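You operate a simulated robot arm through the tools that you are given. There is no shell and no other tool. Be economical: measure what you need, move in short steps, check, and stop when the job is done.

Carry out the task below with a simulated robot arm. There is one attempt and no reset: what you move stays moved.

Task
Gauge tile 19 on the cradle, chalk it and sort it into its tray.
Fine: Stand the profile gauge over it. A reading of 2.0 mm or less goes in the green tray, more in the red one. Put gauge and chalk back.

Only the result counts: the job must be done as asked and must still hold three seconds after the hand-in. Knocking over, shifting, dropping, spilling or breaking anything else fails it.

Robot
A 6-joint arm with a two-finger parallel gripper, fixed in place. Base frame: the origin is at the foot of the arm, x ahead of it, y to its left, z up; the work surface is at about z = 0. Units: m, degrees, N and s.
With the tool pointing down near the work surface it reaches from about 0.14 to 0.58 m from the base axis. Its first joint turns from -66.0 to 66.0 degrees. Payload 2.1 kg.
The TCP is the grasp point between the finger pads, 0.03 m short of the fingertips. In the tool frame z runs along the fingers and y along their closing line. The gripper opens to 0.094 m. The fingers are 0.028 m wide and 0.01 m thick; the gripper's body (0.05 by 0.096 m) begins 0.055 m behind the TCP.
Orientation is that of the tool frame in the base frame, as a unit quaternion [x, y, z, w]. With the fingers straight down and closing along the base's y, the tool's x points along the base's -x, its y along +y and its z along -z.

Tools
- The arm moves only by the tool nudge_tool. Its argument "moves" is a list of rows, each an object of numbers (a shift or turn left out is 0, a gripper value left out holds the last): "wx", "wy", "wz": the turn, a rotation vector about the base's x, y, z in degrees; "tx", "ty", "tz": the shift along the base's x, y, z in cm; "hand": the finger opening in cm, from 0 to 9.4. In form: [{"wx": .., "wy": .., "wz": .., "tx": .., "ty": .., "tz": .., "hand": ..}, ...]. A call has 1 to 8 rows; each row shifts and turns the commanded pose from where the row before left it. Rows are played at 5 a second. More than 0.05 m and 8.6 degrees between two rows, or a gripper value outside its range, and nothing of the call is played. Where a pose cannot be reached the arm comes as near as it can. A force on the tool above 40 N (or 10 N above the force at the start of the call, whichever is more), or a blocked arm, ends the call early, and 0.2 s more pass. The fingers move at their own pace (about 0.072 m/s each) and stop on an object; they squeeze with about 27 N. The grip force told is the motor's: it shows also when the fingers shut on nothing. Time passes only in rows, and 0.2 s behind the last, so rows that do not move let the fingers close. It gives the time, the measured TCP pose, the force on the tool (base axes), the opening and the grip force at its end, in the units of the frame above (readings bear some noise).
- Cameras (640 x 400 px; columns grow to the right, rows downward): "scene" is fixed at [0.0579, -0.3757, 0.4797]; the picture's right is [0.74, -0.68, 0.00], its down [-0.41, -0.45, -0.80] and it looks along [0.54, 0.59, -0.60] (base axes); focal length 287 px, centre (320, 200). "wrist" rides on the gripper at [-0.037, 0, -0.058] in the tool frame; the picture's right is [0.00, -1.00, 0.00], its down [0.97, 0.00, -0.24] and it looks along [0.24, 0.00, 0.97] (tool axes); focal length 218 px, centre (320, 200).
- camera(camera): a new picture of that camera. No time passes.
- measure_at(camera, pixels): for up to 12 pixels [column, row] of the newest picture of that camera ("zoom" is the newest enlarged one), the place [x, y, z] in the base frame of the surface seen there, good to about 0.003 m. No time passes.
- zoom(camera, box): a new picture of the part [left, top, right, bottom] of that camera's present view, enlarged. No time passes.
- hand_in(): hands the job in; it is judged then, once.

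Go step by step. Measure first, check grasps and placings, and put right what went wrong. The budget is 80 turns and 38 pictures, counting those below and the enlarged ones. Unless the task says otherwise, let go and move clear before handing in, and close with one line.

The tools are called after "Emit:" as name(argument=value, ...) on one line, values as JSON. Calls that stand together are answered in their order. nudge_tool: Moves the arm, as the interface text tells. Its arguments: {"type":"object","properties":{"moves":{"type":"array","items":{"type":"object","properties":{"wx":{"type":"number"},"wy":{"type":"number"},"wz":{"type":"number"},"tx":{"type":"number"},"ty":{"type":"number"},"tz":{"type":"number"},"hand":{"type":"number"}}}}},"required":["moves"]} The other tools are called the same way: camera (camera) takes a picture; measure_at (camera, pixels) gives the place of the surface under pixels of a picture; zoom (camera, box) takes an enlarged picture of a part of a camera's view; hand_in () hands the job in.

At the start:

```text
clock: 0.0
eef_pos: [0.358, 0.0544, 0.2803]
ee_rot: [0.0, 1.0, 0.0, 0.0]
wrist_force: [-0.6, -0.7, 0.4]
finger_gap: 0.0942
grip_force: 0.1
```

scene: 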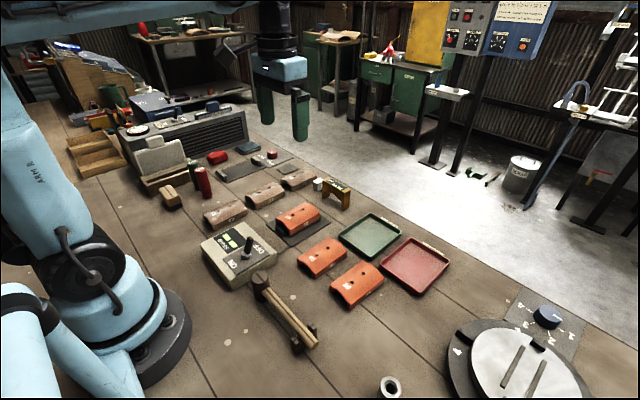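
wrist: 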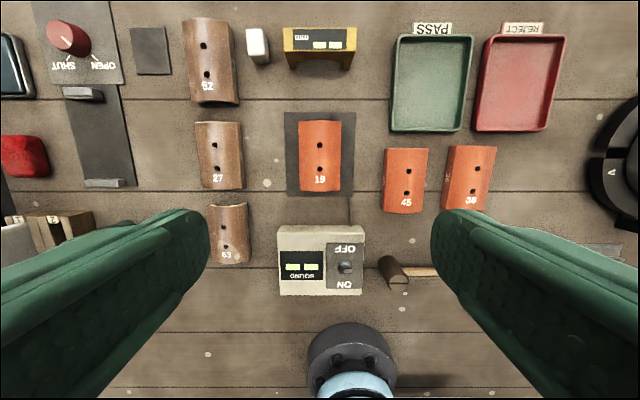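

The wrist picture shows tile 19 on a dark pad at (320,155), a yellow bridge-like gauge at (320,45), white chalk at (257,45), and PASS and REJECT trays. I'll zoom in and measure.

Emit:
zoom(camera="wrist", box=[230, 10, 390, 110])

Emit:
zoom(camera="scene", box=[190, 140, 450, 302])

Emit:
measure_at(camera="wrist", pixels=[[320, 125], [320, 155], [320, 185], [300, 155], [340, 155], [290, 155], [257, 35], [257, 58], [320, 35], [290, 40], [350, 40], [432, 85]])

Emit:
measure_at(camera="scene", pixels=[[318, 185], [317, 181], [336, 187], [325, 183], [348, 191], [298, 216], [370, 235], [415, 265], [345, 203], [325, 195]])

```text
4.00 times, centred on (310, 60) of wrist
```

zoom: 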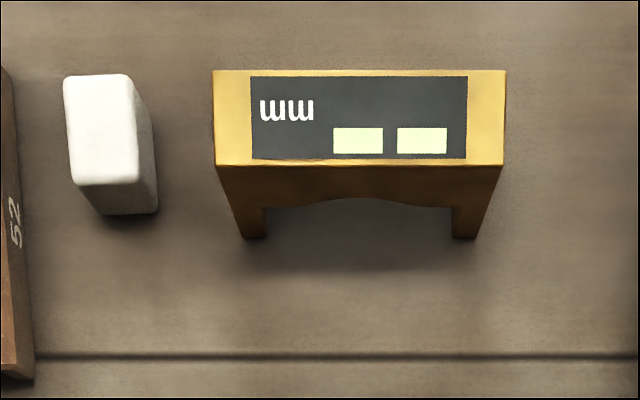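

```text
2.46 times, centred on (320, 221) of scene
```

zoom: 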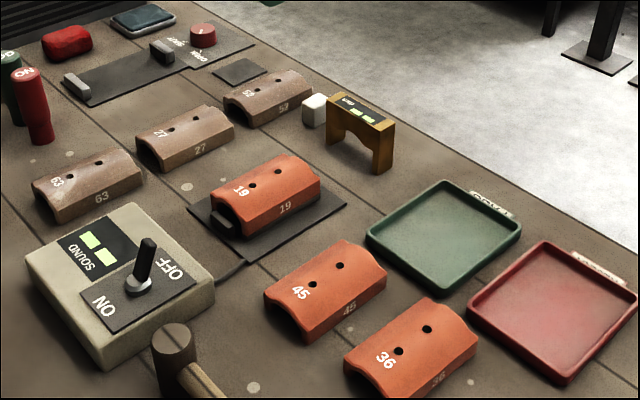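

```text
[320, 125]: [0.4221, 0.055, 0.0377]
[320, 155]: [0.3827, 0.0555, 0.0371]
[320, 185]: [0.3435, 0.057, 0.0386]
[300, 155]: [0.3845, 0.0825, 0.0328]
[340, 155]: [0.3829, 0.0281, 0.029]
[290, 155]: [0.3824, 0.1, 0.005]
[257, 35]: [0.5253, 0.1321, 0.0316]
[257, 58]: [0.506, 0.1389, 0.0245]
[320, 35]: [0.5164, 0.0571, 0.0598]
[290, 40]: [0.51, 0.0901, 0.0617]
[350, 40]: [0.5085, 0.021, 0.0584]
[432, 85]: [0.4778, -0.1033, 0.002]
```

```text
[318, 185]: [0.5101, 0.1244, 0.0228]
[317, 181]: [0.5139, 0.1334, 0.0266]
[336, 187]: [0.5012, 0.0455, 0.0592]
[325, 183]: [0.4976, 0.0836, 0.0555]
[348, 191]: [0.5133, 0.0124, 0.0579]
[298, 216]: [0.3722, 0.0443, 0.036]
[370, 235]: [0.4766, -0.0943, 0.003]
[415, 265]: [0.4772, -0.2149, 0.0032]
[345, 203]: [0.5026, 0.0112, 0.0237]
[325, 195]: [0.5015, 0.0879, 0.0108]
```

Gauge centre works out near (0.510, 0.0545), about 0.080 wide, top at 0.06, with an inner gap of about 0.064. I'll look closely at the tile and trays to see the clearance.

Emit:
zoom(camera="wrist", box=[240, 105, 400, 205])

Emit:
zoom(camera="wrist", box=[370, 10, 594, 150])

```text
4.00 times, centred on (320, 155) of wrist
```

zoom: 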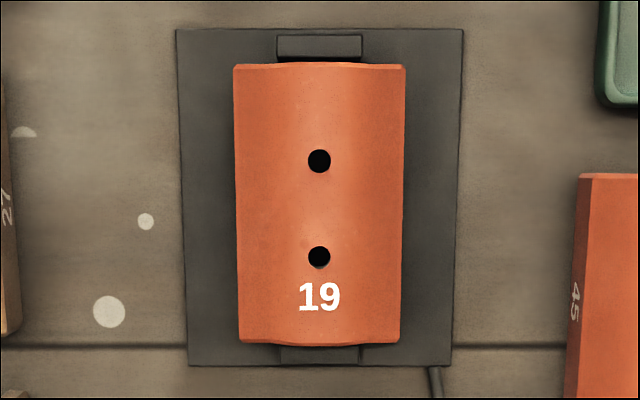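

```text
2.86 times, centred on (482, 80) of wrist
```

zoom: 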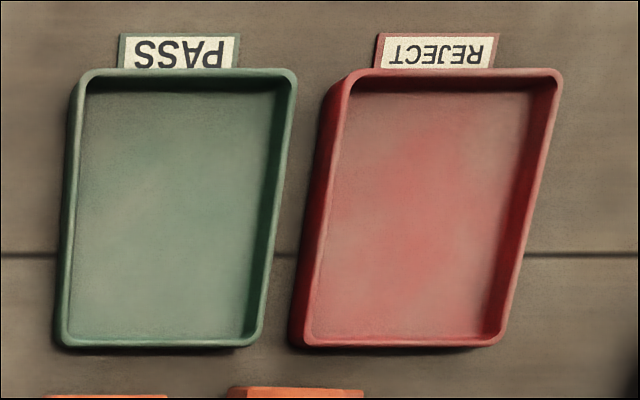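

The tile is about 0.0575 wide and centred at (0.380, 0.0545), so the gauge clears it by about 3 mm a side. I'll move over the gauge and partway down.

Emit:
nudge_tool(moves=[{"tx": 3.8, "hand": 9.4}, {"tx": 3.8}, {"tx": 3.8}, {"tx": 3.8}, {"tz": -4.5}, {"tz": -4.5}, {"tz": -4.5}, {}])

Emit:
camera(camera="wrist")

```text
clock: 1.8
eef_pos: [0.5094, 0.0527, 0.1462]
ee_rot: [0.0, 1.0, 0.0, 0.0]
wrist_force: [1.0, -0.3, 0.4]
finger_gap: 0.094
grip_force: 0.0
```

```text
31 pictures are left
```

wrist: 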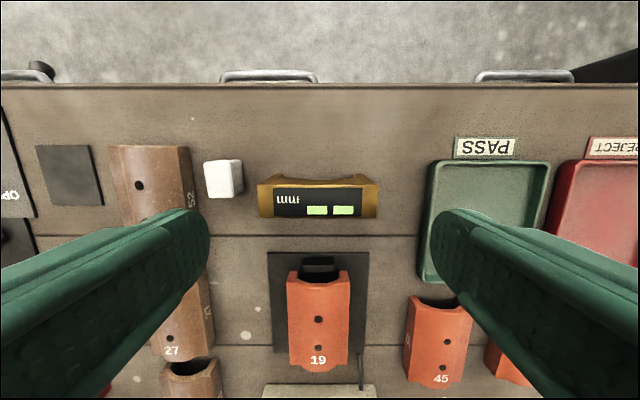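

The gauge spans columns 257–379 (centre 318), so it sits about 1 mm to +y of the tool; x looks right. I'll go down with that small correction.

Emit:
nudge_tool(moves=[{"ty": 0.12, "tz": -3.5}, {"tz": -3.5}, {}])

Emit:
camera(camera="wrist")

Emit:
zoom(camera="scene", box=[270, 140, 398, 220])

```text
clock: 2.6
eef_pos: [0.5091, 0.0555, 0.073]
ee_rot: [-0.001, 1.0, 0.0, 0.0]
wrist_force: [0.1, 0.0, -0.5]
finger_gap: 0.094
grip_force: 0.0
```

```text
30 pictures are left
```

wrist: 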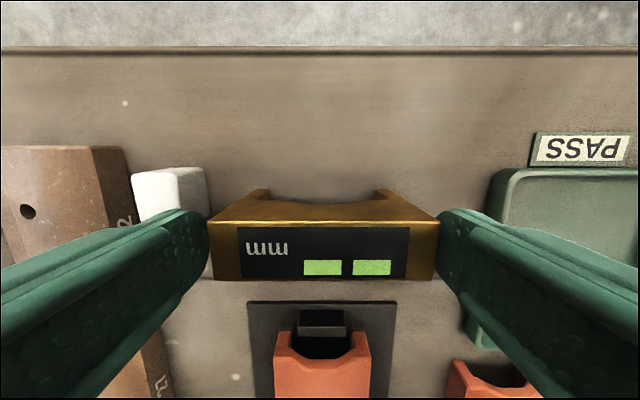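

```text
5.00 times, centred on (334, 180) of scene
```

zoom: 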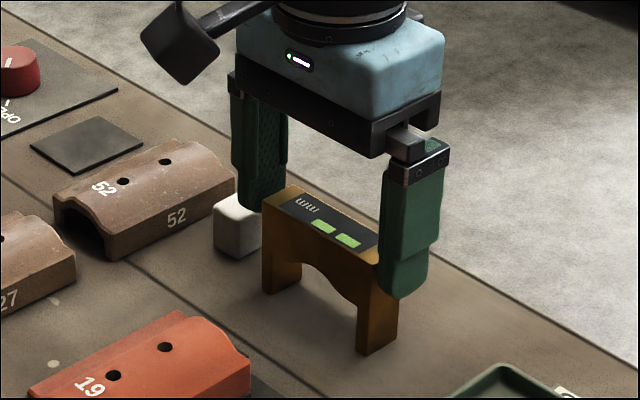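

The fingers straddle the gauge (columns 208–438) well centred. I'll descend and close.

Emit:
nudge_tool(moves=[{"ty": -0.05, "tz": -1.7}, {"tz": -1.6}, {}, {"hand": 7.0}, {}, {}])

```text
clock: 4.0
eef_pos: [0.5094, 0.0561, 0.0419]
ee_rot: [0.0, 1.0, 0.0, 0.0]
wrist_force: [-0.3, -0.6, -0.3]
finger_gap: 0.0859
grip_force: 26.8
```

It's gripped at 0.086. I'll lift 6 cm, carry it 12.9 cm toward the tile, and check.

Emit:
nudge_tool(moves=[{"tz": 2}, {"tz": 4}, {"tx": -4.3}, {"tx": -4.3}, {"tx": -4.3}, {}])

Emit:
camera(camera="wrist")

Emit:
zoom(camera="scene", box=[230, 150, 358, 250])

```text
clock: 5.4
eef_pos: [0.3815, 0.056, 0.1062]
ee_rot: [0.0, 1.0, 0.0, -0.001]
wrist_force: [-0.4, 0.6, -1.8]
finger_gap: 0.0859
grip_force: 27.1
```

```text
28 pictures are left
```

wrist: 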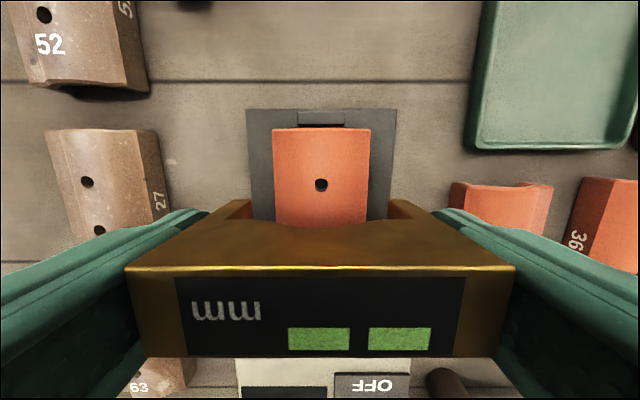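

```text
4.00 times, centred on (294, 200) of scene
```

zoom: 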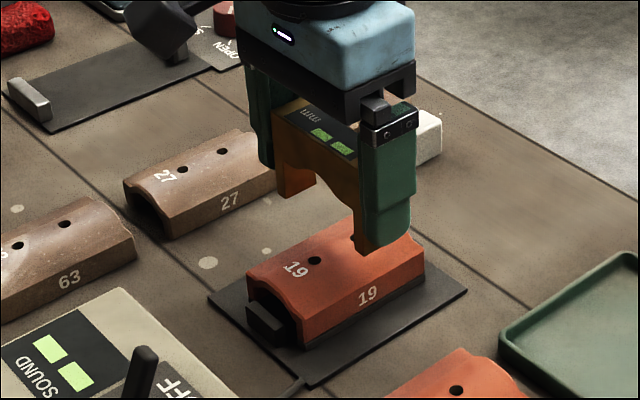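

Tile columns 272–370 centre on 321 and the gauge on 320, so they're aligned in y. I'll lower toward the pad, stopping just short of contact.

Emit:
nudge_tool(moves=[{"tz": -2}, {"tz": -1.5}, {"tz": -1}, {}])

Emit:
zoom(camera="scene", box=[230, 150, 358, 250])

```text
clock: 6.4
eef_pos: [0.3808, 0.0551, 0.0574]
ee_rot: [0.0, 1.0, 0.0, 0.0]
wrist_force: [0.0, -0.1, -2.1]
finger_gap: 0.0863
grip_force: 27.1
```

```text
4.00 times, centred on (294, 200) of scene
```

zoom: 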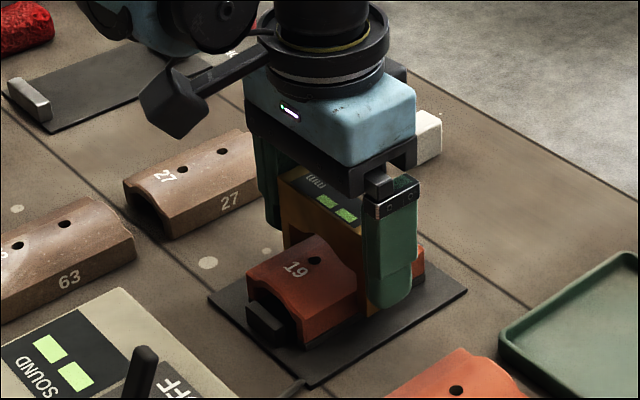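

The gauge straddles the tile freely. I'll lower in small steps until the force shows contact.

Emit:
nudge_tool(moves=[{"tz": -0.4}, {"tz": -0.3}, {}])

```text
clock: 7.2
eef_pos: [0.3809, 0.0541, 0.0523]
ee_rot: [0.0, 1.0, -0.001, 0.0]
wrist_force: [0.4, 0.4, -1.2]
finger_gap: 0.086
grip_force: 26.6
```

Emit:
nudge_tool(moves=[{"tz": -0.2}, {"tz": -0.1}, {}])

Emit:
zoom(camera="wrist", box=[100, 150, 540, 400])

```text
clock: 8.0
eef_pos: [0.3815, 0.0556, 0.0479]
ee_rot: [0.0, 1.0, 0.0, 0.0]
wrist_force: [-0.4, -0.7, -1.8]
finger_gap: 0.0859
grip_force: 26.8
```

```text
1.45 times, centred on (320, 275) of wrist
```

zoom: 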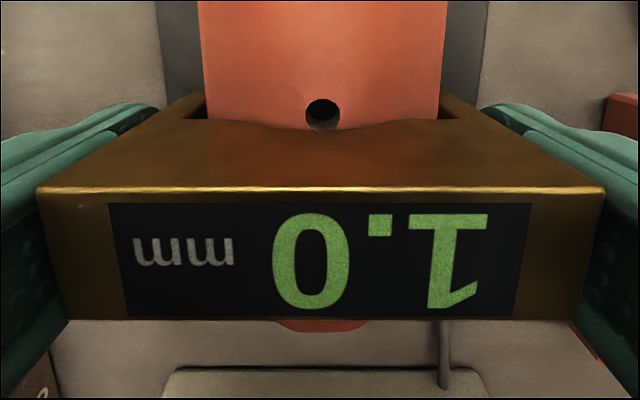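

The display, upside down here, reads 1.0 mm, but the gauge is still held and may not be fully standing. I'll lower until there's contact, let go, and read again.

Emit:
nudge_tool(moves=[{"tz": -0.1}, {"tz": -0.1}, {}])

```text
clock: 8.8
eef_pos: [0.3807, 0.057, 0.046]
ee_rot: [0.0, 1.0, -0.001, -0.001]
wrist_force: [-1.4, -0.4, 14.7]
finger_gap: 0.0861
grip_force: 26.5
```

The 14.7 N means it's standing on the pad. I'll ease off 1 mm, release, and read.

Emit:
nudge_tool(moves=[{"tz": 0.1}, {"hand": 9.4}, {}, {}])

Emit:
zoom(camera="wrist", box=[100, 150, 540, 400])

Emit:
zoom(camera="scene", box=[230, 150, 358, 250])

```text
clock: 9.8
eef_pos: [0.3808, 0.0562, 0.0458]
ee_rot: [0.0, 1.0, 0.0, 0.0]
wrist_force: [0.4, 0.0, 0.5]
finger_gap: 0.0939
grip_force: 0.0
```

```text
1.45 times, centred on (320, 275) of wrist
```

zoom: 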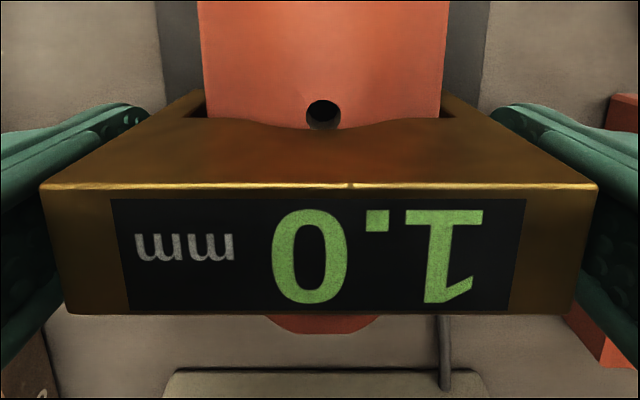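

```text
4.00 times, centred on (294, 200) of scene
```

zoom: 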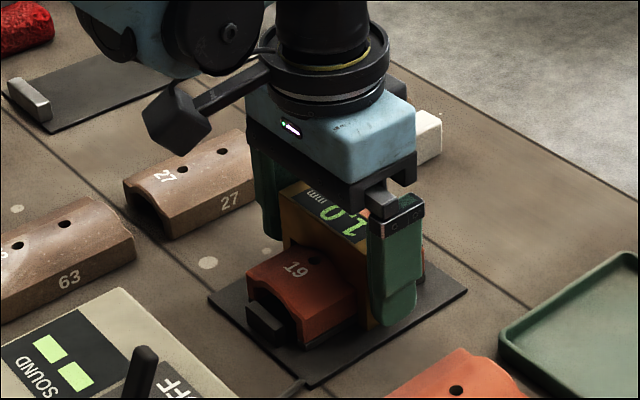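

It stands free and reads 1.0 mm, so tile 19 goes in the green tray. I'll regrip, lift, and carry the gauge back.

Emit:
nudge_tool(moves=[{"hand": 7.0}, {}, {}, {"tz": 3}, {"tz": 3.2}, {"tx": 4.3}, {"tx": 4.3}, {"tx": 4.3}])

Emit:
nudge_tool(moves=[{}, {"tz": -3}, {"tz": -2.5}, {"tz": -0.5}, {}])

```text
clock: 11.6
eef_pos: [0.51, 0.0568, 0.1123]
ee_rot: [0.0, 1.0, 0.0, 0.001]
wrist_force: [0.1, 0.0, -1.4]
finger_gap: 0.0857
grip_force: 26.8
```

```text
clock: 12.8
eef_pos: [0.5102, 0.0562, 0.0505]
ee_rot: [0.001, 1.0, -0.001, 0.0]
wrist_force: [-0.2, 0.8, -1.9]
finger_gap: 0.0859
grip_force: 27.0
```

There's about 8 mm left to the table. I'll lower in small steps and watch the force.

Emit:
nudge_tool(moves=[{"tz": -0.4}, {"tz": -0.2}, {"tz": -0.1}, {}])

```text
clock: 13.8
eef_pos: [0.5109, 0.0544, 0.0425]
ee_rot: [0.001, 1.0, 0.0, 0.0]
wrist_force: [-1.6, 1.3, 20.7]
finger_gap: 0.0859
grip_force: 27.0
```

Contact at 20.7 N, so the gauge is back on the table. I'll ease off, release, and rise.

Emit:
nudge_tool(moves=[{"tz": 0.1}, {"hand": 9.4}, {}, {}, {"tz": 3}, {"tz": 4}, {"tz": 3}, {}])

Emit:
camera(camera="wrist")

```text
clock: 15.6
eef_pos: [0.5082, 0.0552, 0.1432]
ee_rot: [0.0, 1.0, 0.001, -0.001]
wrist_force: [0.7, 0.2, 0.1]
finger_gap: 0.0942
grip_force: 0.1
```

```text
22 pictures are left
```

wrist: 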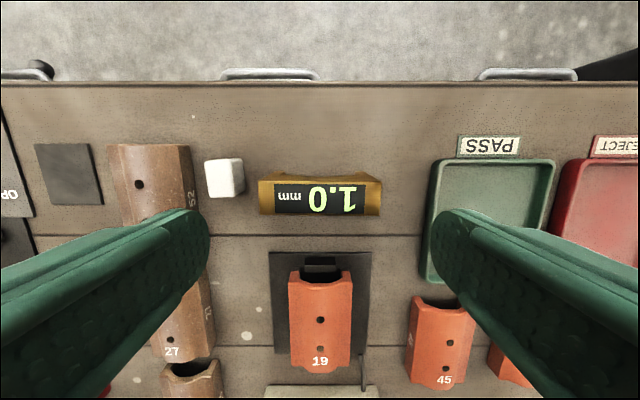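

The gauge is back in place. The chalk at (225,178) has only about 1 cm to tile 52 at column 192, so I'll measure that gap to choose how to grip.

Emit:
measure_at(camera="wrist", pixels=[[222, 175], [210, 165], [238, 165], [238, 188], [211, 190], [186, 170], [190, 195], [198, 180], [150, 150], [268, 195], [374, 195], [225, 196]])

Emit:
zoom(camera="wrist", box=[100, 120, 292, 240])

```text
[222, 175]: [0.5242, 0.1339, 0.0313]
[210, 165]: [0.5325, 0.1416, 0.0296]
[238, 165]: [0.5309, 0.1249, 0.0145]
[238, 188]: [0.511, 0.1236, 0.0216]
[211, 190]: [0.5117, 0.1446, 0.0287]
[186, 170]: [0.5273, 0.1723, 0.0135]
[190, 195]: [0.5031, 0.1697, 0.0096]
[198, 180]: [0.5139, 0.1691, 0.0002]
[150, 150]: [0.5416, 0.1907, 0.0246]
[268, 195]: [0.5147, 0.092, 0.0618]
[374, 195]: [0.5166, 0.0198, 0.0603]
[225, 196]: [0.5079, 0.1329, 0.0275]
```

```text
3.33 times, centred on (196, 180) of wrist
```

zoom: 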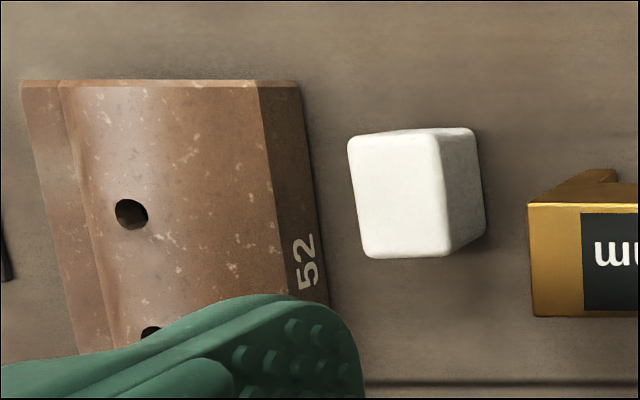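

The chalk spans y ≈ 0.123–0.144, with 2.3 cm clear to tile 52 and 2.6 cm to the gauge, so a narrow opening of 3.6 cm fits. I'll move above it and look.

Emit:
nudge_tool(moves=[{"tx": 1.1, "ty": 3.9, "hand": 3.6}, {"ty": 3.95}, {}, {"tz": -3}, {"tz": -3.2}, {}])

Emit:
camera(camera="wrist")

Emit:
zoom(camera="scene", box=[254, 130, 382, 210])

```text
clock: 17.0
eef_pos: [0.5205, 0.1327, 0.0801]
ee_rot: [0.0, 1.0, 0.0, 0.0]
wrist_force: [0.8, -0.1, 0.4]
finger_gap: 0.0358
grip_force: 0.1
```

```text
20 pictures are left
```

wrist: 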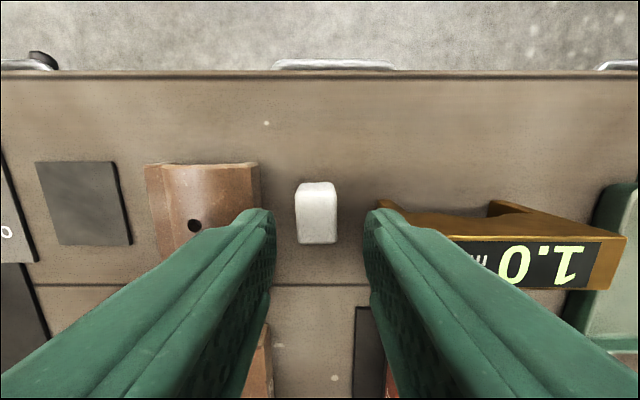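

```text
5.00 times, centred on (318, 170) of scene
```

zoom: 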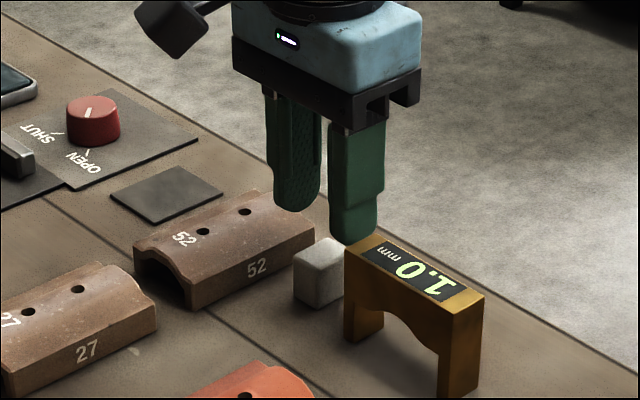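

The chalk (columns 296–337, centre 316.5) sits about 1.7 mm to +y. I'll correct, narrow to 3.2 cm, go down and grip with the fingertips about 1 cm above the table.

Emit:
nudge_tool(moves=[{"tx": 0.2, "ty": 0.16, "hand": 3.2}, {}, {"tz": -2}, {"tz": -1.8}, {}, {"hand": 1.2}, {}, {}])

Emit:
zoom(camera="scene", box=[254, 130, 382, 210])

```text
clock: 18.8
eef_pos: [0.5219, 0.1348, 0.0415]
ee_rot: [0.001, 1.0, 0.001, 0.0]
wrist_force: [0.5, 0.3, 0.6]
finger_gap: 0.0209
grip_force: 27.0
```

```text
5.00 times, centred on (318, 170) of scene
```

zoom: 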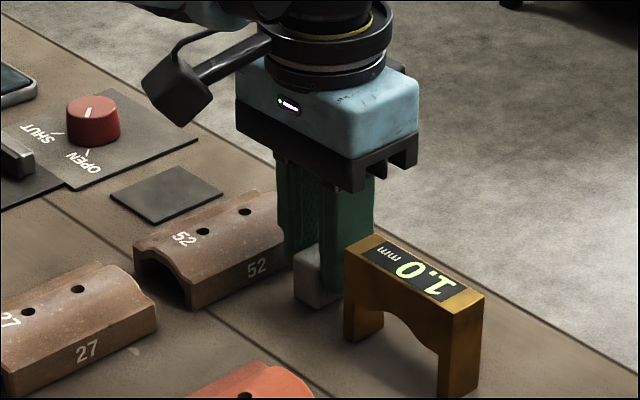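

The chalk is gripped at 0.021. I'll lift it and carry it over the tile.

Emit:
nudge_tool(moves=[{"tz": 4.5}, {"tz": 4.5}, {"tx": -3.7, "ty": -2}, {"tx": -3.7, "ty": -2}, {"tx": -3.7, "ty": -2}, {"tx": -3.7, "ty": -2.07}, {"tz": -3}, {}])

Emit:
camera(camera="wrist")

```text
clock: 20.6
eef_pos: [0.3745, 0.0567, 0.1031]
ee_rot: [0.0, 1.0, 0.0, 0.0]
wrist_force: [-0.4, 0.5, -0.7]
finger_gap: 0.0121
grip_force: 0.0
```

```text
17 pictures are left
```

wrist: 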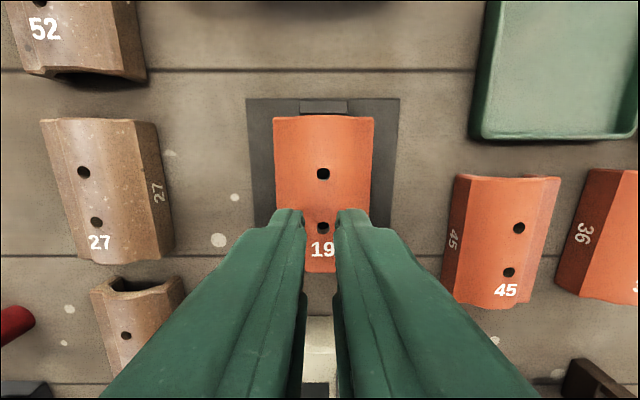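

The gap reads 0.0121 with no grip force, so the chalk slipped out. I need to find it.

Emit:
camera(camera="scene")

```text
16 pictures are left
```

scene: 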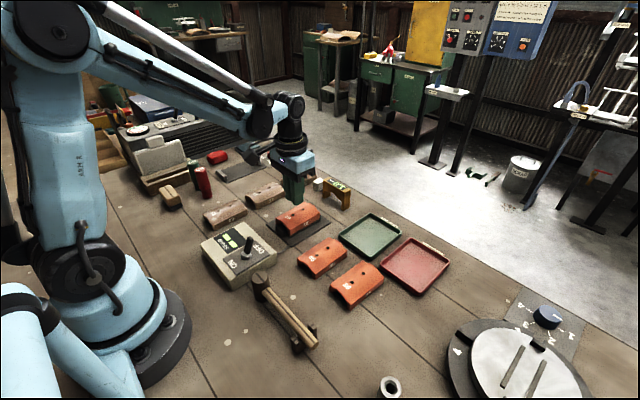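

The chalk is still near its home at (318,185). I'll zoom in to see whether it moved.

Emit:
zoom(camera="scene", box=[254, 130, 382, 210])

Emit:
measure_at(camera="scene", pixels=[[317, 180], [320, 181], [315, 187], [319, 188]])

```text
5.00 times, centred on (318, 170) of scene
```

zoom: 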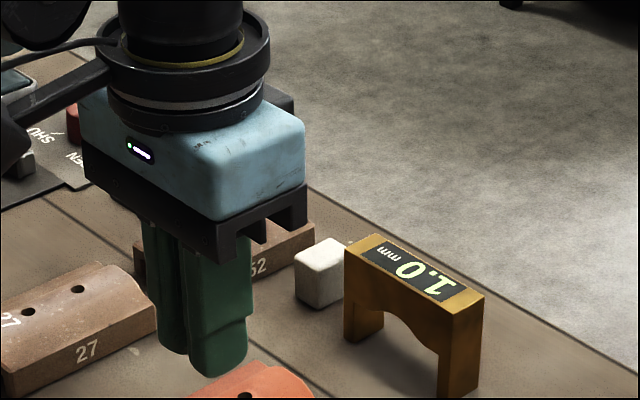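

```text
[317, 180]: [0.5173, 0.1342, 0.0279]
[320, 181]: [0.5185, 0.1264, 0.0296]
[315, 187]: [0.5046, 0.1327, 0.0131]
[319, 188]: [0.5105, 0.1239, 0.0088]
```

The chalk stands upright at its home, so it slipped out during the fast lift. I'll go back, grip a few millimetres deeper, and lift slowly.

Emit:
nudge_tool(moves=[{"tz": 3, "hand": 3.4}, {"tx": 3.7, "ty": 2}, {"tx": 3.7, "ty": 2}, {"tx": 3.7, "ty": 2}, {"tx": 3.7, "ty": 2.07}, {"tz": -3}, {"tz": -2.5}, {}])

Emit:
camera(camera="wrist")

```text
clock: 22.4
eef_pos: [0.5232, 0.1359, 0.0792]
ee_rot: [0.001, 1.0, 0.0, -0.001]
wrist_force: [0.0, 0.3, 0.1]
finger_gap: 0.0342
grip_force: 0.0
```

```text
14 pictures are left
```

wrist: 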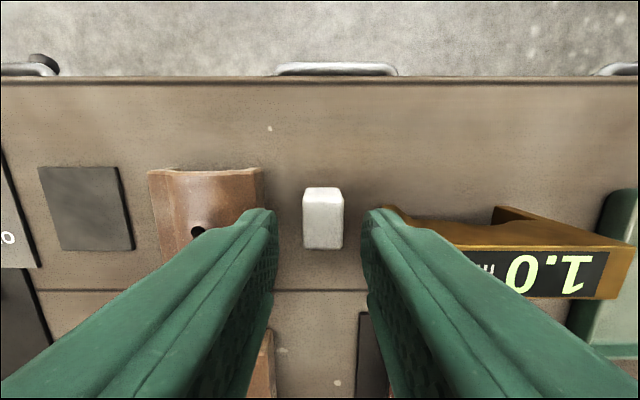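

The chalk (centre 323.5) is about 1.7 mm to −y. I'll correct, go down to z ≈ 0.036, close fully and lift gently.

Emit:
nudge_tool(moves=[{"ty": -0.15}, {"tz": -2.2}, {"tz": -1.9}, {}, {"hand": 0}, {}, {}, {}])

Emit:
nudge_tool(moves=[{"tz": 0.3}, {"tz": 0.5}, {"tz": 0.7}, {"tz": 1}, {}])

```text
clock: 24.2
eef_pos: [0.5251, 0.1349, 0.0374]
ee_rot: [0.001, 1.0, 0.0, 0.0]
wrist_force: [0.5, -0.1, -0.6]
finger_gap: 0.0209
grip_force: 27.1
```

```text
clock: 25.4
eef_pos: [0.5232, 0.1346, 0.0623]
ee_rot: [-0.001, 1.0, 0.0, 0.0]
wrist_force: [0.0, -0.7, 0.3]
finger_gap: 0.0207
grip_force: 27.7
```

It's held at 0.0207. I'll carry on up gently.

Emit:
nudge_tool(moves=[{"tz": 1}, {"tz": 1.5}, {"tz": 1.5}, {"tz": 1.5}, {"tz": 1}, {}])

Emit:
nudge_tool(moves=[{"tx": -1, "ty": -0.5}, {"tx": -2.3, "ty": -1.2}, {"tx": -2.6, "ty": -1.4}, {"tx": -2.6, "ty": -1.4}, {"tx": -2.6, "ty": -1.4}, {"tx": -2.3, "ty": -1.2}, {"tx": -1.4, "ty": -0.82}, {}])

Emit:
camera(camera="wrist")

```text
clock: 26.8
eef_pos: [0.5243, 0.1345, 0.1265]
ee_rot: [0.0, 1.0, 0.0, -0.001]
wrist_force: [1.0, 0.3, -1.0]
finger_gap: 0.0206
grip_force: 27.0
```

```text
clock: 28.6
eef_pos: [0.376, 0.0537, 0.1282]
ee_rot: [0.001, 1.0, 0.0, 0.001]
wrist_force: [0.2, 0.4, -0.3]
finger_gap: 0.0211
grip_force: 26.7
```

```text
13 pictures are left
```

wrist: 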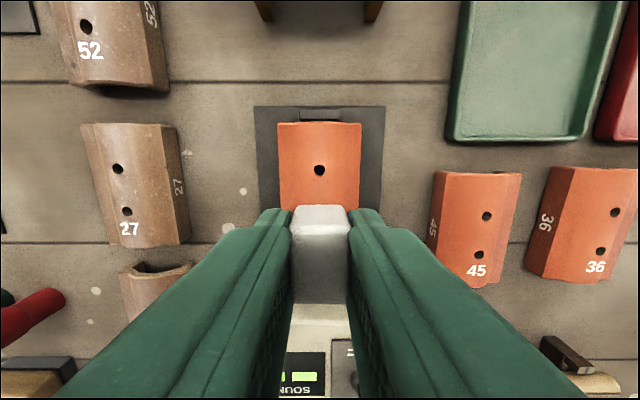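

The chalk is held over the tile's centreline. I'll lower until near contact.

Emit:
nudge_tool(moves=[{"tz": -2}, {"tz": -1.7}, {"tz": -0.8}, {"tz": -0.2}, {}])

Emit:
nudge_tool(moves=[{"tz": -0.2}, {"tz": -0.1}, {}])

```text
clock: 29.8
eef_pos: [0.3754, 0.0546, 0.0799]
ee_rot: [0.0, 1.0, 0.0, 0.0]
wrist_force: [0.3, 0.5, -0.4]
finger_gap: 0.0207
grip_force: 27.1
```

```text
clock: 30.6
eef_pos: [0.3749, 0.0551, 0.0757]
ee_rot: [0.0, 1.0, 0.0, 0.0]
wrist_force: [-0.7, -0.6, 0.6]
finger_gap: 0.0207
grip_force: 26.7
```

Emit:
nudge_tool(moves=[{"tz": -0.1}, {"tz": -0.1}, {}])

```text
clock: 31.4
eef_pos: [0.3745, 0.0555, 0.0749]
ee_rot: [0.0, 1.0, 0.0, 0.001]
wrist_force: [1.0, -0.9, 22.5]
finger_gap: 0.0209
grip_force: 27.0
```

Contact at 22.5 N. I'll ease off slightly to lighten it before stroking.

Emit:
nudge_tool(moves=[{"tz": 0.07}, {}])

```text
clock: 32.0
eef_pos: [0.3749, 0.0542, 0.0752]
ee_rot: [0.001, 1.0, 0.001, 0.0]
wrist_force: [-0.1, -0.8, -0.1]
finger_gap: 0.0208
grip_force: 27.2
```

Emit:
nudge_tool(moves=[{"tz": -0.05}, {"tx": 0.5}, {"tx": 0.5}, {"tx": 0.5}, {}])

```text
clock: 33.2
eef_pos: [0.3892, 0.0556, 0.0758]
ee_rot: [0.0, 1.0, 0.001, 0.0]
wrist_force: [0.0, 0.2, -0.1]
finger_gap: 0.0208
grip_force: 27.1
```

No force shows now, so I'll press about 0.5 mm more and stroke back.

Emit:
nudge_tool(moves=[{"tz": -0.06}, {}])

Emit:
nudge_tool(moves=[{"tx": -0.5}, {"tx": -0.5}, {"tx": -0.5}, {"tx": -0.5}, {}])

Emit:
zoom(camera="scene", box=[230, 170, 358, 250])

```text
clock: 33.8
eef_pos: [0.3895, 0.0551, 0.0756]
ee_rot: [0.0, 1.0, 0.0, 0.0]
wrist_force: [-1.6, 0.2, 4.7]
finger_gap: 0.0205
grip_force: 27.2
```

```text
clock: 35.0
eef_pos: [0.3693, 0.0547, 0.0751]
ee_rot: [-0.001, 1.0, 0.0, 0.0]
wrist_force: [-0.7, -0.9, 0.9]
finger_gap: 0.0208
grip_force: 27.8
```

```text
5.00 times, centred on (294, 210) of scene
```

zoom: 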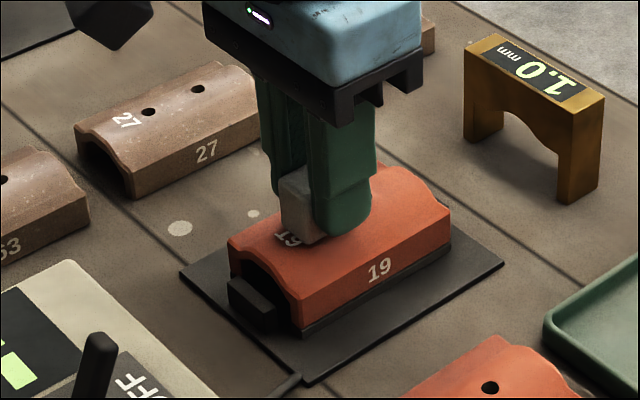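

I'll lift 5 cm and check for a chalk mark.

Emit:
nudge_tool(moves=[{"tz": 0.5}, {"tz": 1.5}, {"tz": 1.5}, {"tz": 1.5}, {}])

Emit:
zoom(camera="scene", box=[230, 150, 358, 250])

```text
clock: 36.2
eef_pos: [0.3712, 0.0538, 0.1252]
ee_rot: [-0.001, 1.0, -0.001, -0.001]
wrist_force: [0.3, -0.5, -0.4]
finger_gap: 0.0206
grip_force: 26.7
```

```text
4.00 times, centred on (294, 200) of scene
```

zoom: 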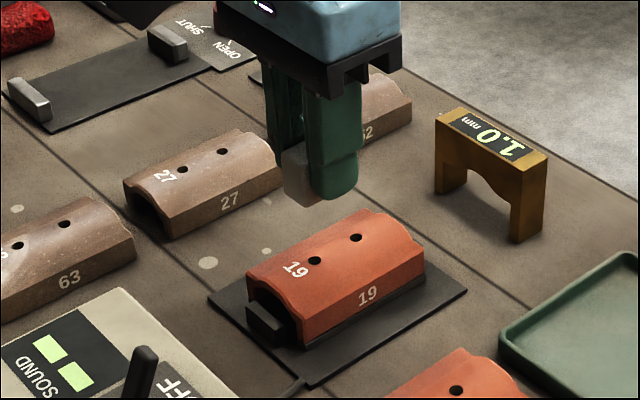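

No mark is visible on the tile, so the stroke was probably too light. I'll go back down and press more firmly over a longer stroke.

Emit:
nudge_tool(moves=[{"tz": -2}, {"tz": -2}, {"tz": -0.9}, {"tz": -0.1}, {"tz": -0.08}, {}])

Emit:
nudge_tool(moves=[{"tz": -0.04, "tx": 0.3}, {"tx": 0.5}, {"tx": 0.5}, {"tx": 0.5}, {"tx": 0.5}, {"tx": 0.5}])

```text
clock: 37.6
eef_pos: [0.3703, 0.0556, 0.0737]
ee_rot: [0.0, 1.0, 0.0, 0.001]
wrist_force: [0.3, -2.5, 23.4]
finger_gap: 0.0208
grip_force: 27.5
```

```text
clock: 39.0
eef_pos: [0.3977, 0.0537, 0.0728]
ee_rot: [0.0, 1.0, 0.0, -0.001]
wrist_force: [-14.6, 0.4, 31.4]
finger_gap: 0.0205
grip_force: 27.3
```

That stroke was firm, with 31 N down and 15 N drag. I'll lift and look.

Emit:
nudge_tool(moves=[{"tz": 0.5}, {"tz": 1.5}, {"tz": 1.5}, {"tz": 1.5}, {}])

Emit:
zoom(camera="scene", box=[230, 150, 358, 250])

```text
clock: 40.2
eef_pos: [0.3973, 0.0549, 0.1209]
ee_rot: [0.0, 1.0, -0.001, 0.001]
wrist_force: [0.0, 0.9, -0.4]
finger_gap: 0.0211
grip_force: 27.0
```

```text
4.00 times, centred on (294, 200) of scene
```

zoom: 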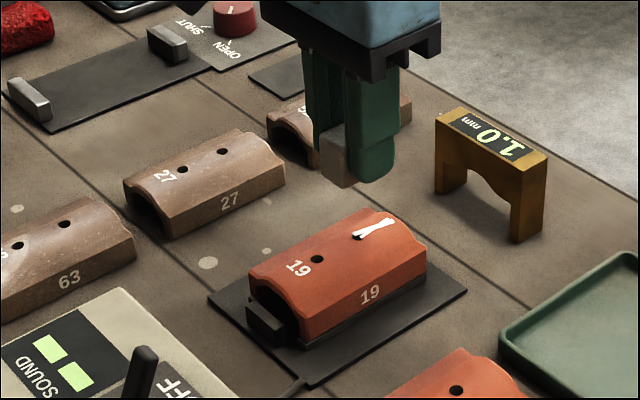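

A white chalk mark is now clear on tile 19 at (375,228), and the tile still sits on its cradle. I'll carry the chalk back to its home.

Emit:
nudge_tool(moves=[{"tz": 1}, {"tx": 1.5, "ty": 1}, {"tx": 2.5, "ty": 1.6}, {"tx": 2.5, "ty": 1.6}, {"tx": 2.5, "ty": 1.6}, {"tx": 2, "ty": 1.3}, {"tx": 1.5, "ty": 0.82}, {}])

Emit:
nudge_tool(moves=[{"tz": -2}, {"tz": -2}, {"tz": -2}, {"tz": -2}, {"tz": -1}, {}])

```text
clock: 42.0
eef_pos: [0.5242, 0.1334, 0.1331]
ee_rot: [0.0, 1.0, -0.001, 0.0]
wrist_force: [0.2, 0.4, -0.1]
finger_gap: 0.0209
grip_force: 26.5
```

```text
clock: 43.4
eef_pos: [0.5234, 0.1337, 0.0434]
ee_rot: [0.0, 1.0, 0.0, 0.0]
wrist_force: [-0.3, 0.0, -0.2]
finger_gap: 0.0211
grip_force: 27.2
```

Still held, at z ≈ 0.043. I'll ease down to contact.

Emit:
nudge_tool(moves=[{"tz": -0.4}, {"tz": -0.2}, {"tz": -0.1}, {}])

```text
clock: 44.4
eef_pos: [0.523, 0.1347, 0.0366]
ee_rot: [0.0, 1.0, 0.0, 0.0]
wrist_force: [0.4, -0.3, -1.1]
finger_gap: 0.0209
grip_force: 27.1
```

Emit:
nudge_tool(moves=[{"tz": -0.1}, {"tz": -0.1}, {}])

```text
clock: 45.2
eef_pos: [0.5227, 0.1344, 0.0343]
ee_rot: [0.0, 1.0, 0.0, -0.001]
wrist_force: [-2.8, 0.1, 12.5]
finger_gap: 0.0207
grip_force: 27.1
```

Contact at 12.5 N. I'll open just to 3.4 cm and rise.

Emit:
nudge_tool(moves=[{"tz": 0.05}, {"hand": 3.4}, {}, {}, {"tz": 2}, {"tz": 4}, {"tz": 4.5}, {}])

Emit:
camera(camera="wrist")

```text
clock: 47.0
eef_pos: [0.5231, 0.1339, 0.1402]
ee_rot: [0.0, 1.0, 0.001, -0.001]
wrist_force: [0.2, 0.1, 0.8]
finger_gap: 0.0339
grip_force: 0.1
```

```text
9 pictures are left
```

wrist: 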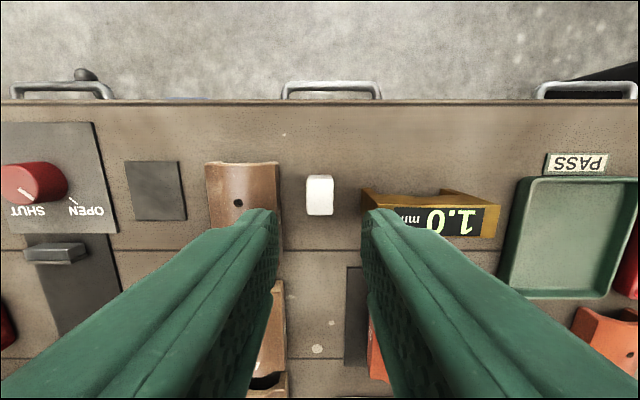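

The chalk is back. I'll move over tile 19, open wide, and look before descending.

Emit:
nudge_tool(moves=[{"tx": -3.6, "ty": -2}, {"tx": -3.6, "ty": -2}, {"tx": -3.6, "ty": -2}, {"tx": -3.4, "ty": -1.92, "hand": 8.4}, {}, {"tz": -3}, {"tz": -2.2}, {}])

Emit:
camera(camera="wrist")

```text
clock: 48.8
eef_pos: [0.3821, 0.0547, 0.0878]
ee_rot: [0.0, 1.0, 0.0, -0.001]
wrist_force: [0.1, 0.1, -0.7]
finger_gap: 0.0841
grip_force: 0.0
```

```text
8 pictures are left
```

wrist: 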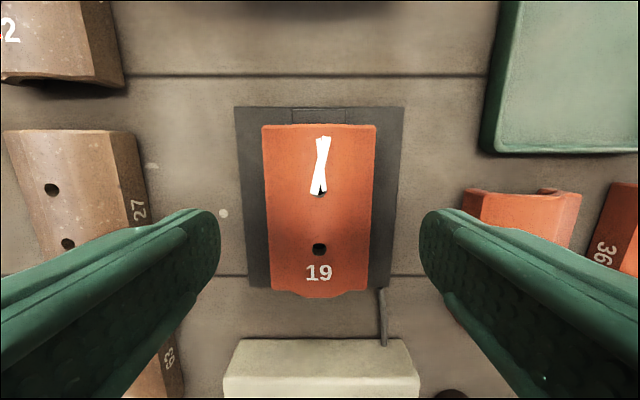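

The tile is centred between the fingers. I'll descend and grip it.

Emit:
nudge_tool(moves=[{"tz": -2.5}, {"tz": -1.8}, {"tz": -0.3}, {}, {"hand": 4}, {}, {}, {}])

Emit:
nudge_tool(moves=[{"tz": 0.3}, {"tz": 0.6}, {"tz": 1}, {"tz": 1.5}, {"tz": 1.6}, {}])

Emit:
measure_at(camera="scene", pixels=[[370, 215], [341, 235], [370, 257], [401, 232], [371, 236], [371, 252], [358, 228], [385, 240]])

```text
clock: 50.6
eef_pos: [0.3816, 0.0531, 0.041]
ee_rot: [0.0, 1.0, 0.0, -0.001]
wrist_force: [-0.2, 0.2, -0.4]
finger_gap: 0.057
grip_force: 26.6
```

```text
clock: 52.0
eef_pos: [0.3806, 0.0538, 0.0913]
ee_rot: [0.0, 1.0, 0.0, 0.0]
wrist_force: [0.0, -0.7, -1.7]
finger_gap: 0.0576
grip_force: 26.9
```

```text
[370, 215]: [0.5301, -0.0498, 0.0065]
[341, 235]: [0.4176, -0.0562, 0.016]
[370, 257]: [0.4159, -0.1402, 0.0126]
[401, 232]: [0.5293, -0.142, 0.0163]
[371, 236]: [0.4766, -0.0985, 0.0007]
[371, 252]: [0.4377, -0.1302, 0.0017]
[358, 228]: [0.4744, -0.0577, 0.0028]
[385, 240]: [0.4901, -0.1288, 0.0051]
```

The tile is held at 0.0575. The green tray spans x 0.416–0.530 and y −0.05 to −0.142, so its centre is (0.473, −0.097). I'll carry the tile there with height to spare.

Emit:
nudge_tool(moves=[{"tz": 2}, {"tx": 1.6, "ty": -2}, {"tx": 1.6, "ty": -2.7}, {"tx": 1.6, "ty": -2.7}, {"tx": 1.6, "ty": -2.7}, {"tx": 1.6, "ty": -2.7}, {"tx": 1.2, "ty": -2.35}, {}])

Emit:
camera(camera="wrist")

Emit:
zoom(camera="scene", box=[300, 160, 460, 290])

```text
clock: 53.8
eef_pos: [0.4739, -0.0975, 0.1104]
ee_rot: [0.0, 1.0, 0.0, -0.001]
wrist_force: [-1.1, 0.2, -0.8]
finger_gap: 0.0571
grip_force: 26.8
```

```text
7 pictures are left
```

wrist: 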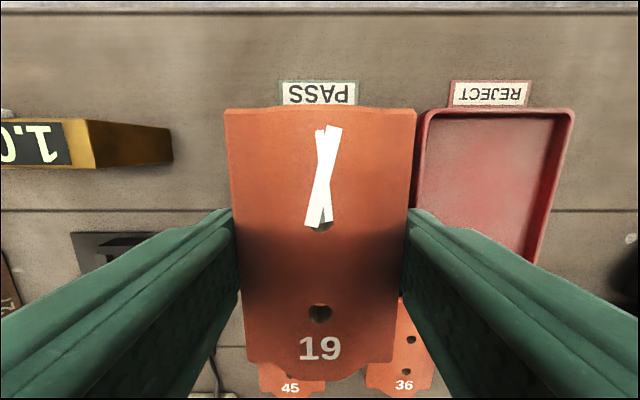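

```text
3.08 times, centred on (380, 225) of scene
```

zoom: 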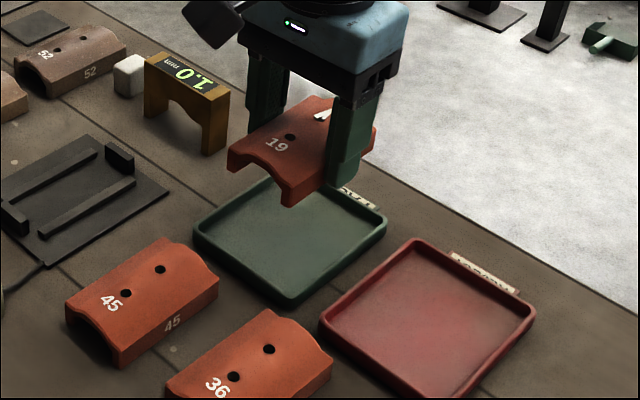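

The tray label centre (319) lines up with the tool, and my rim estimate gives a centre of (0.475, −0.096). I'll adjust slightly and lower to just above the tray floor.

Emit:
nudge_tool(moves=[{"tx": 0.2, "ty": 0.1, "tz": -1}, {"tz": -1.8}, {"tz": -1.8}, {"tz": -1}, {"tz": -0.5}, {}])

Emit:
zoom(camera="scene", box=[310, 180, 438, 270])

```text
clock: 55.2
eef_pos: [0.4744, -0.0961, 0.0499]
ee_rot: [0.0, 1.0, 0.0, 0.0]
wrist_force: [0.8, -0.5, -0.4]
finger_gap: 0.0572
grip_force: 27.1
```

```text
4.44 times, centred on (374, 225) of scene
```

zoom: 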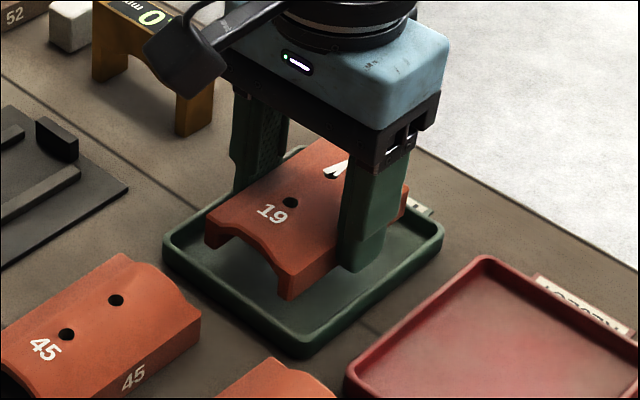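

The tile hangs inside the tray outline with room on both sides. I'll lower slowly to contact.

Emit:
nudge_tool(moves=[{"tz": -0.4}, {"tz": -0.3}, {"tz": -0.2}, {}])

Emit:
nudge_tool(moves=[{"tz": -0.1}, {"tz": -0.1}, {}])

```text
clock: 56.2
eef_pos: [0.4753, -0.0958, 0.0409]
ee_rot: [0.0, 1.0, 0.0, 0.0]
wrist_force: [-1.4, 0.1, -0.9]
finger_gap: 0.0574
grip_force: 27.1
```

```text
clock: 57.0
eef_pos: [0.475, -0.0961, 0.0389]
ee_rot: [-0.001, 1.0, 0.0, 0.0]
wrist_force: [-0.1, -1.0, 0.0]
finger_gap: 0.0573
grip_force: 27.1
```

Emit:
nudge_tool(moves=[{"tz": -0.1}, {"tz": -0.1}, {"tz": -0.1}, {}])

Emit:
zoom(camera="scene", box=[310, 180, 438, 270])

```text
clock: 58.0
eef_pos: [0.4758, -0.0956, 0.0358]
ee_rot: [0.0, 1.0, 0.0, 0.0]
wrist_force: [-1.0, -1.1, -1.4]
finger_gap: 0.0574
grip_force: 26.5
```

```text
4.44 times, centred on (374, 225) of scene
```

zoom: 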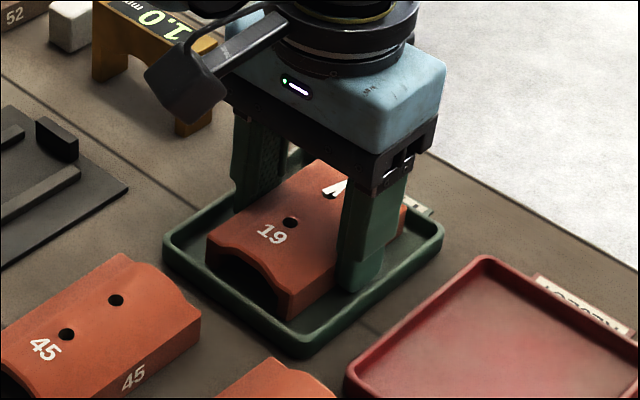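

Very close now. I'll lower in 1 mm steps until there's contact.

Emit:
nudge_tool(moves=[{"tz": -0.1}, {"tz": -0.1}, {}])

```text
clock: 58.8
eef_pos: [0.475, -0.0953, 0.0359]
ee_rot: [0.0, 1.0, 0.0, 0.0]
wrist_force: [0.3, 0.5, 14.4]
finger_gap: 0.0573
grip_force: 27.0
```

Contact at 14.4 N, so the tile is on the tray floor. I'll ease off, open only to 6.4 cm to stay clear of the tray walls, and rise.

Emit:
nudge_tool(moves=[{"tz": 0.08}, {"hand": 6.4}, {}, {}, {"tz": 1}, {"tz": 2}, {"tz": 4}, {}])

Emit:
nudge_tool(moves=[{"tz": 4}, {"tz": 4}, {"tx": -3, "ty": 2}, {"tx": -3, "ty": 3}, {"tx": -3, "ty": 3}, {}])

Emit:
camera(camera="scene")

Emit:
zoom(camera="scene", box=[250, 160, 442, 280])

```text
clock: 60.6
eef_pos: [0.4757, -0.0944, 0.1061]
ee_rot: [0.001, 1.0, 0.0, 0.0]
wrist_force: [-0.4, 0.4, -0.2]
finger_gap: 0.064
grip_force: 0.1
```

```text
clock: 62.0
eef_pos: [0.3842, -0.0152, 0.1839]
ee_rot: [0.0, 1.0, 0.0, 0.0]
wrist_force: [0.0, -1.2, -0.2]
finger_gap: 0.064
grip_force: 0.1
```

```text
3 pictures are left
```

scene: 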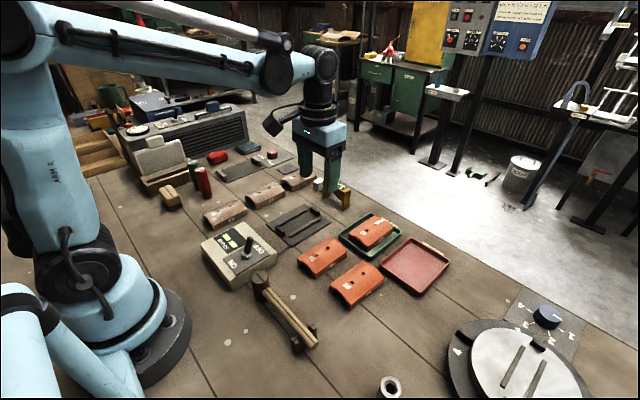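

```text
3.33 times, centred on (346, 220) of scene
```

zoom: 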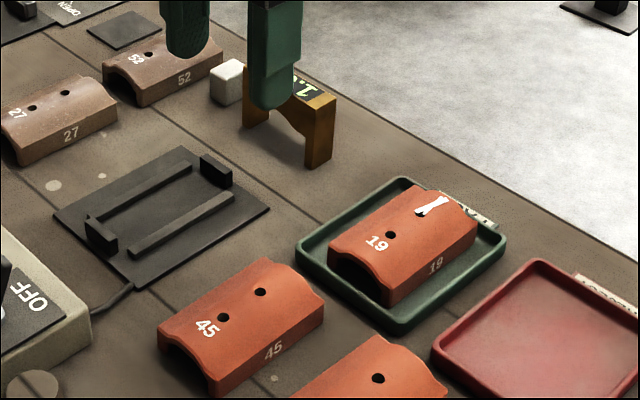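

Tile 19 lies flat and chalked in the green tray, gauge and chalk are back in place, and the arm is clear. I'm handing in.

Emit:
hand_in()

```text
The job is handed in.
```

Tile 19 read 1.0 mm on the gauge, so I chalked it and put it in the green tray; the gauge and chalk are back where they were. The chalk slipped from the grip once during the first lift, but stayed upright at its spot.
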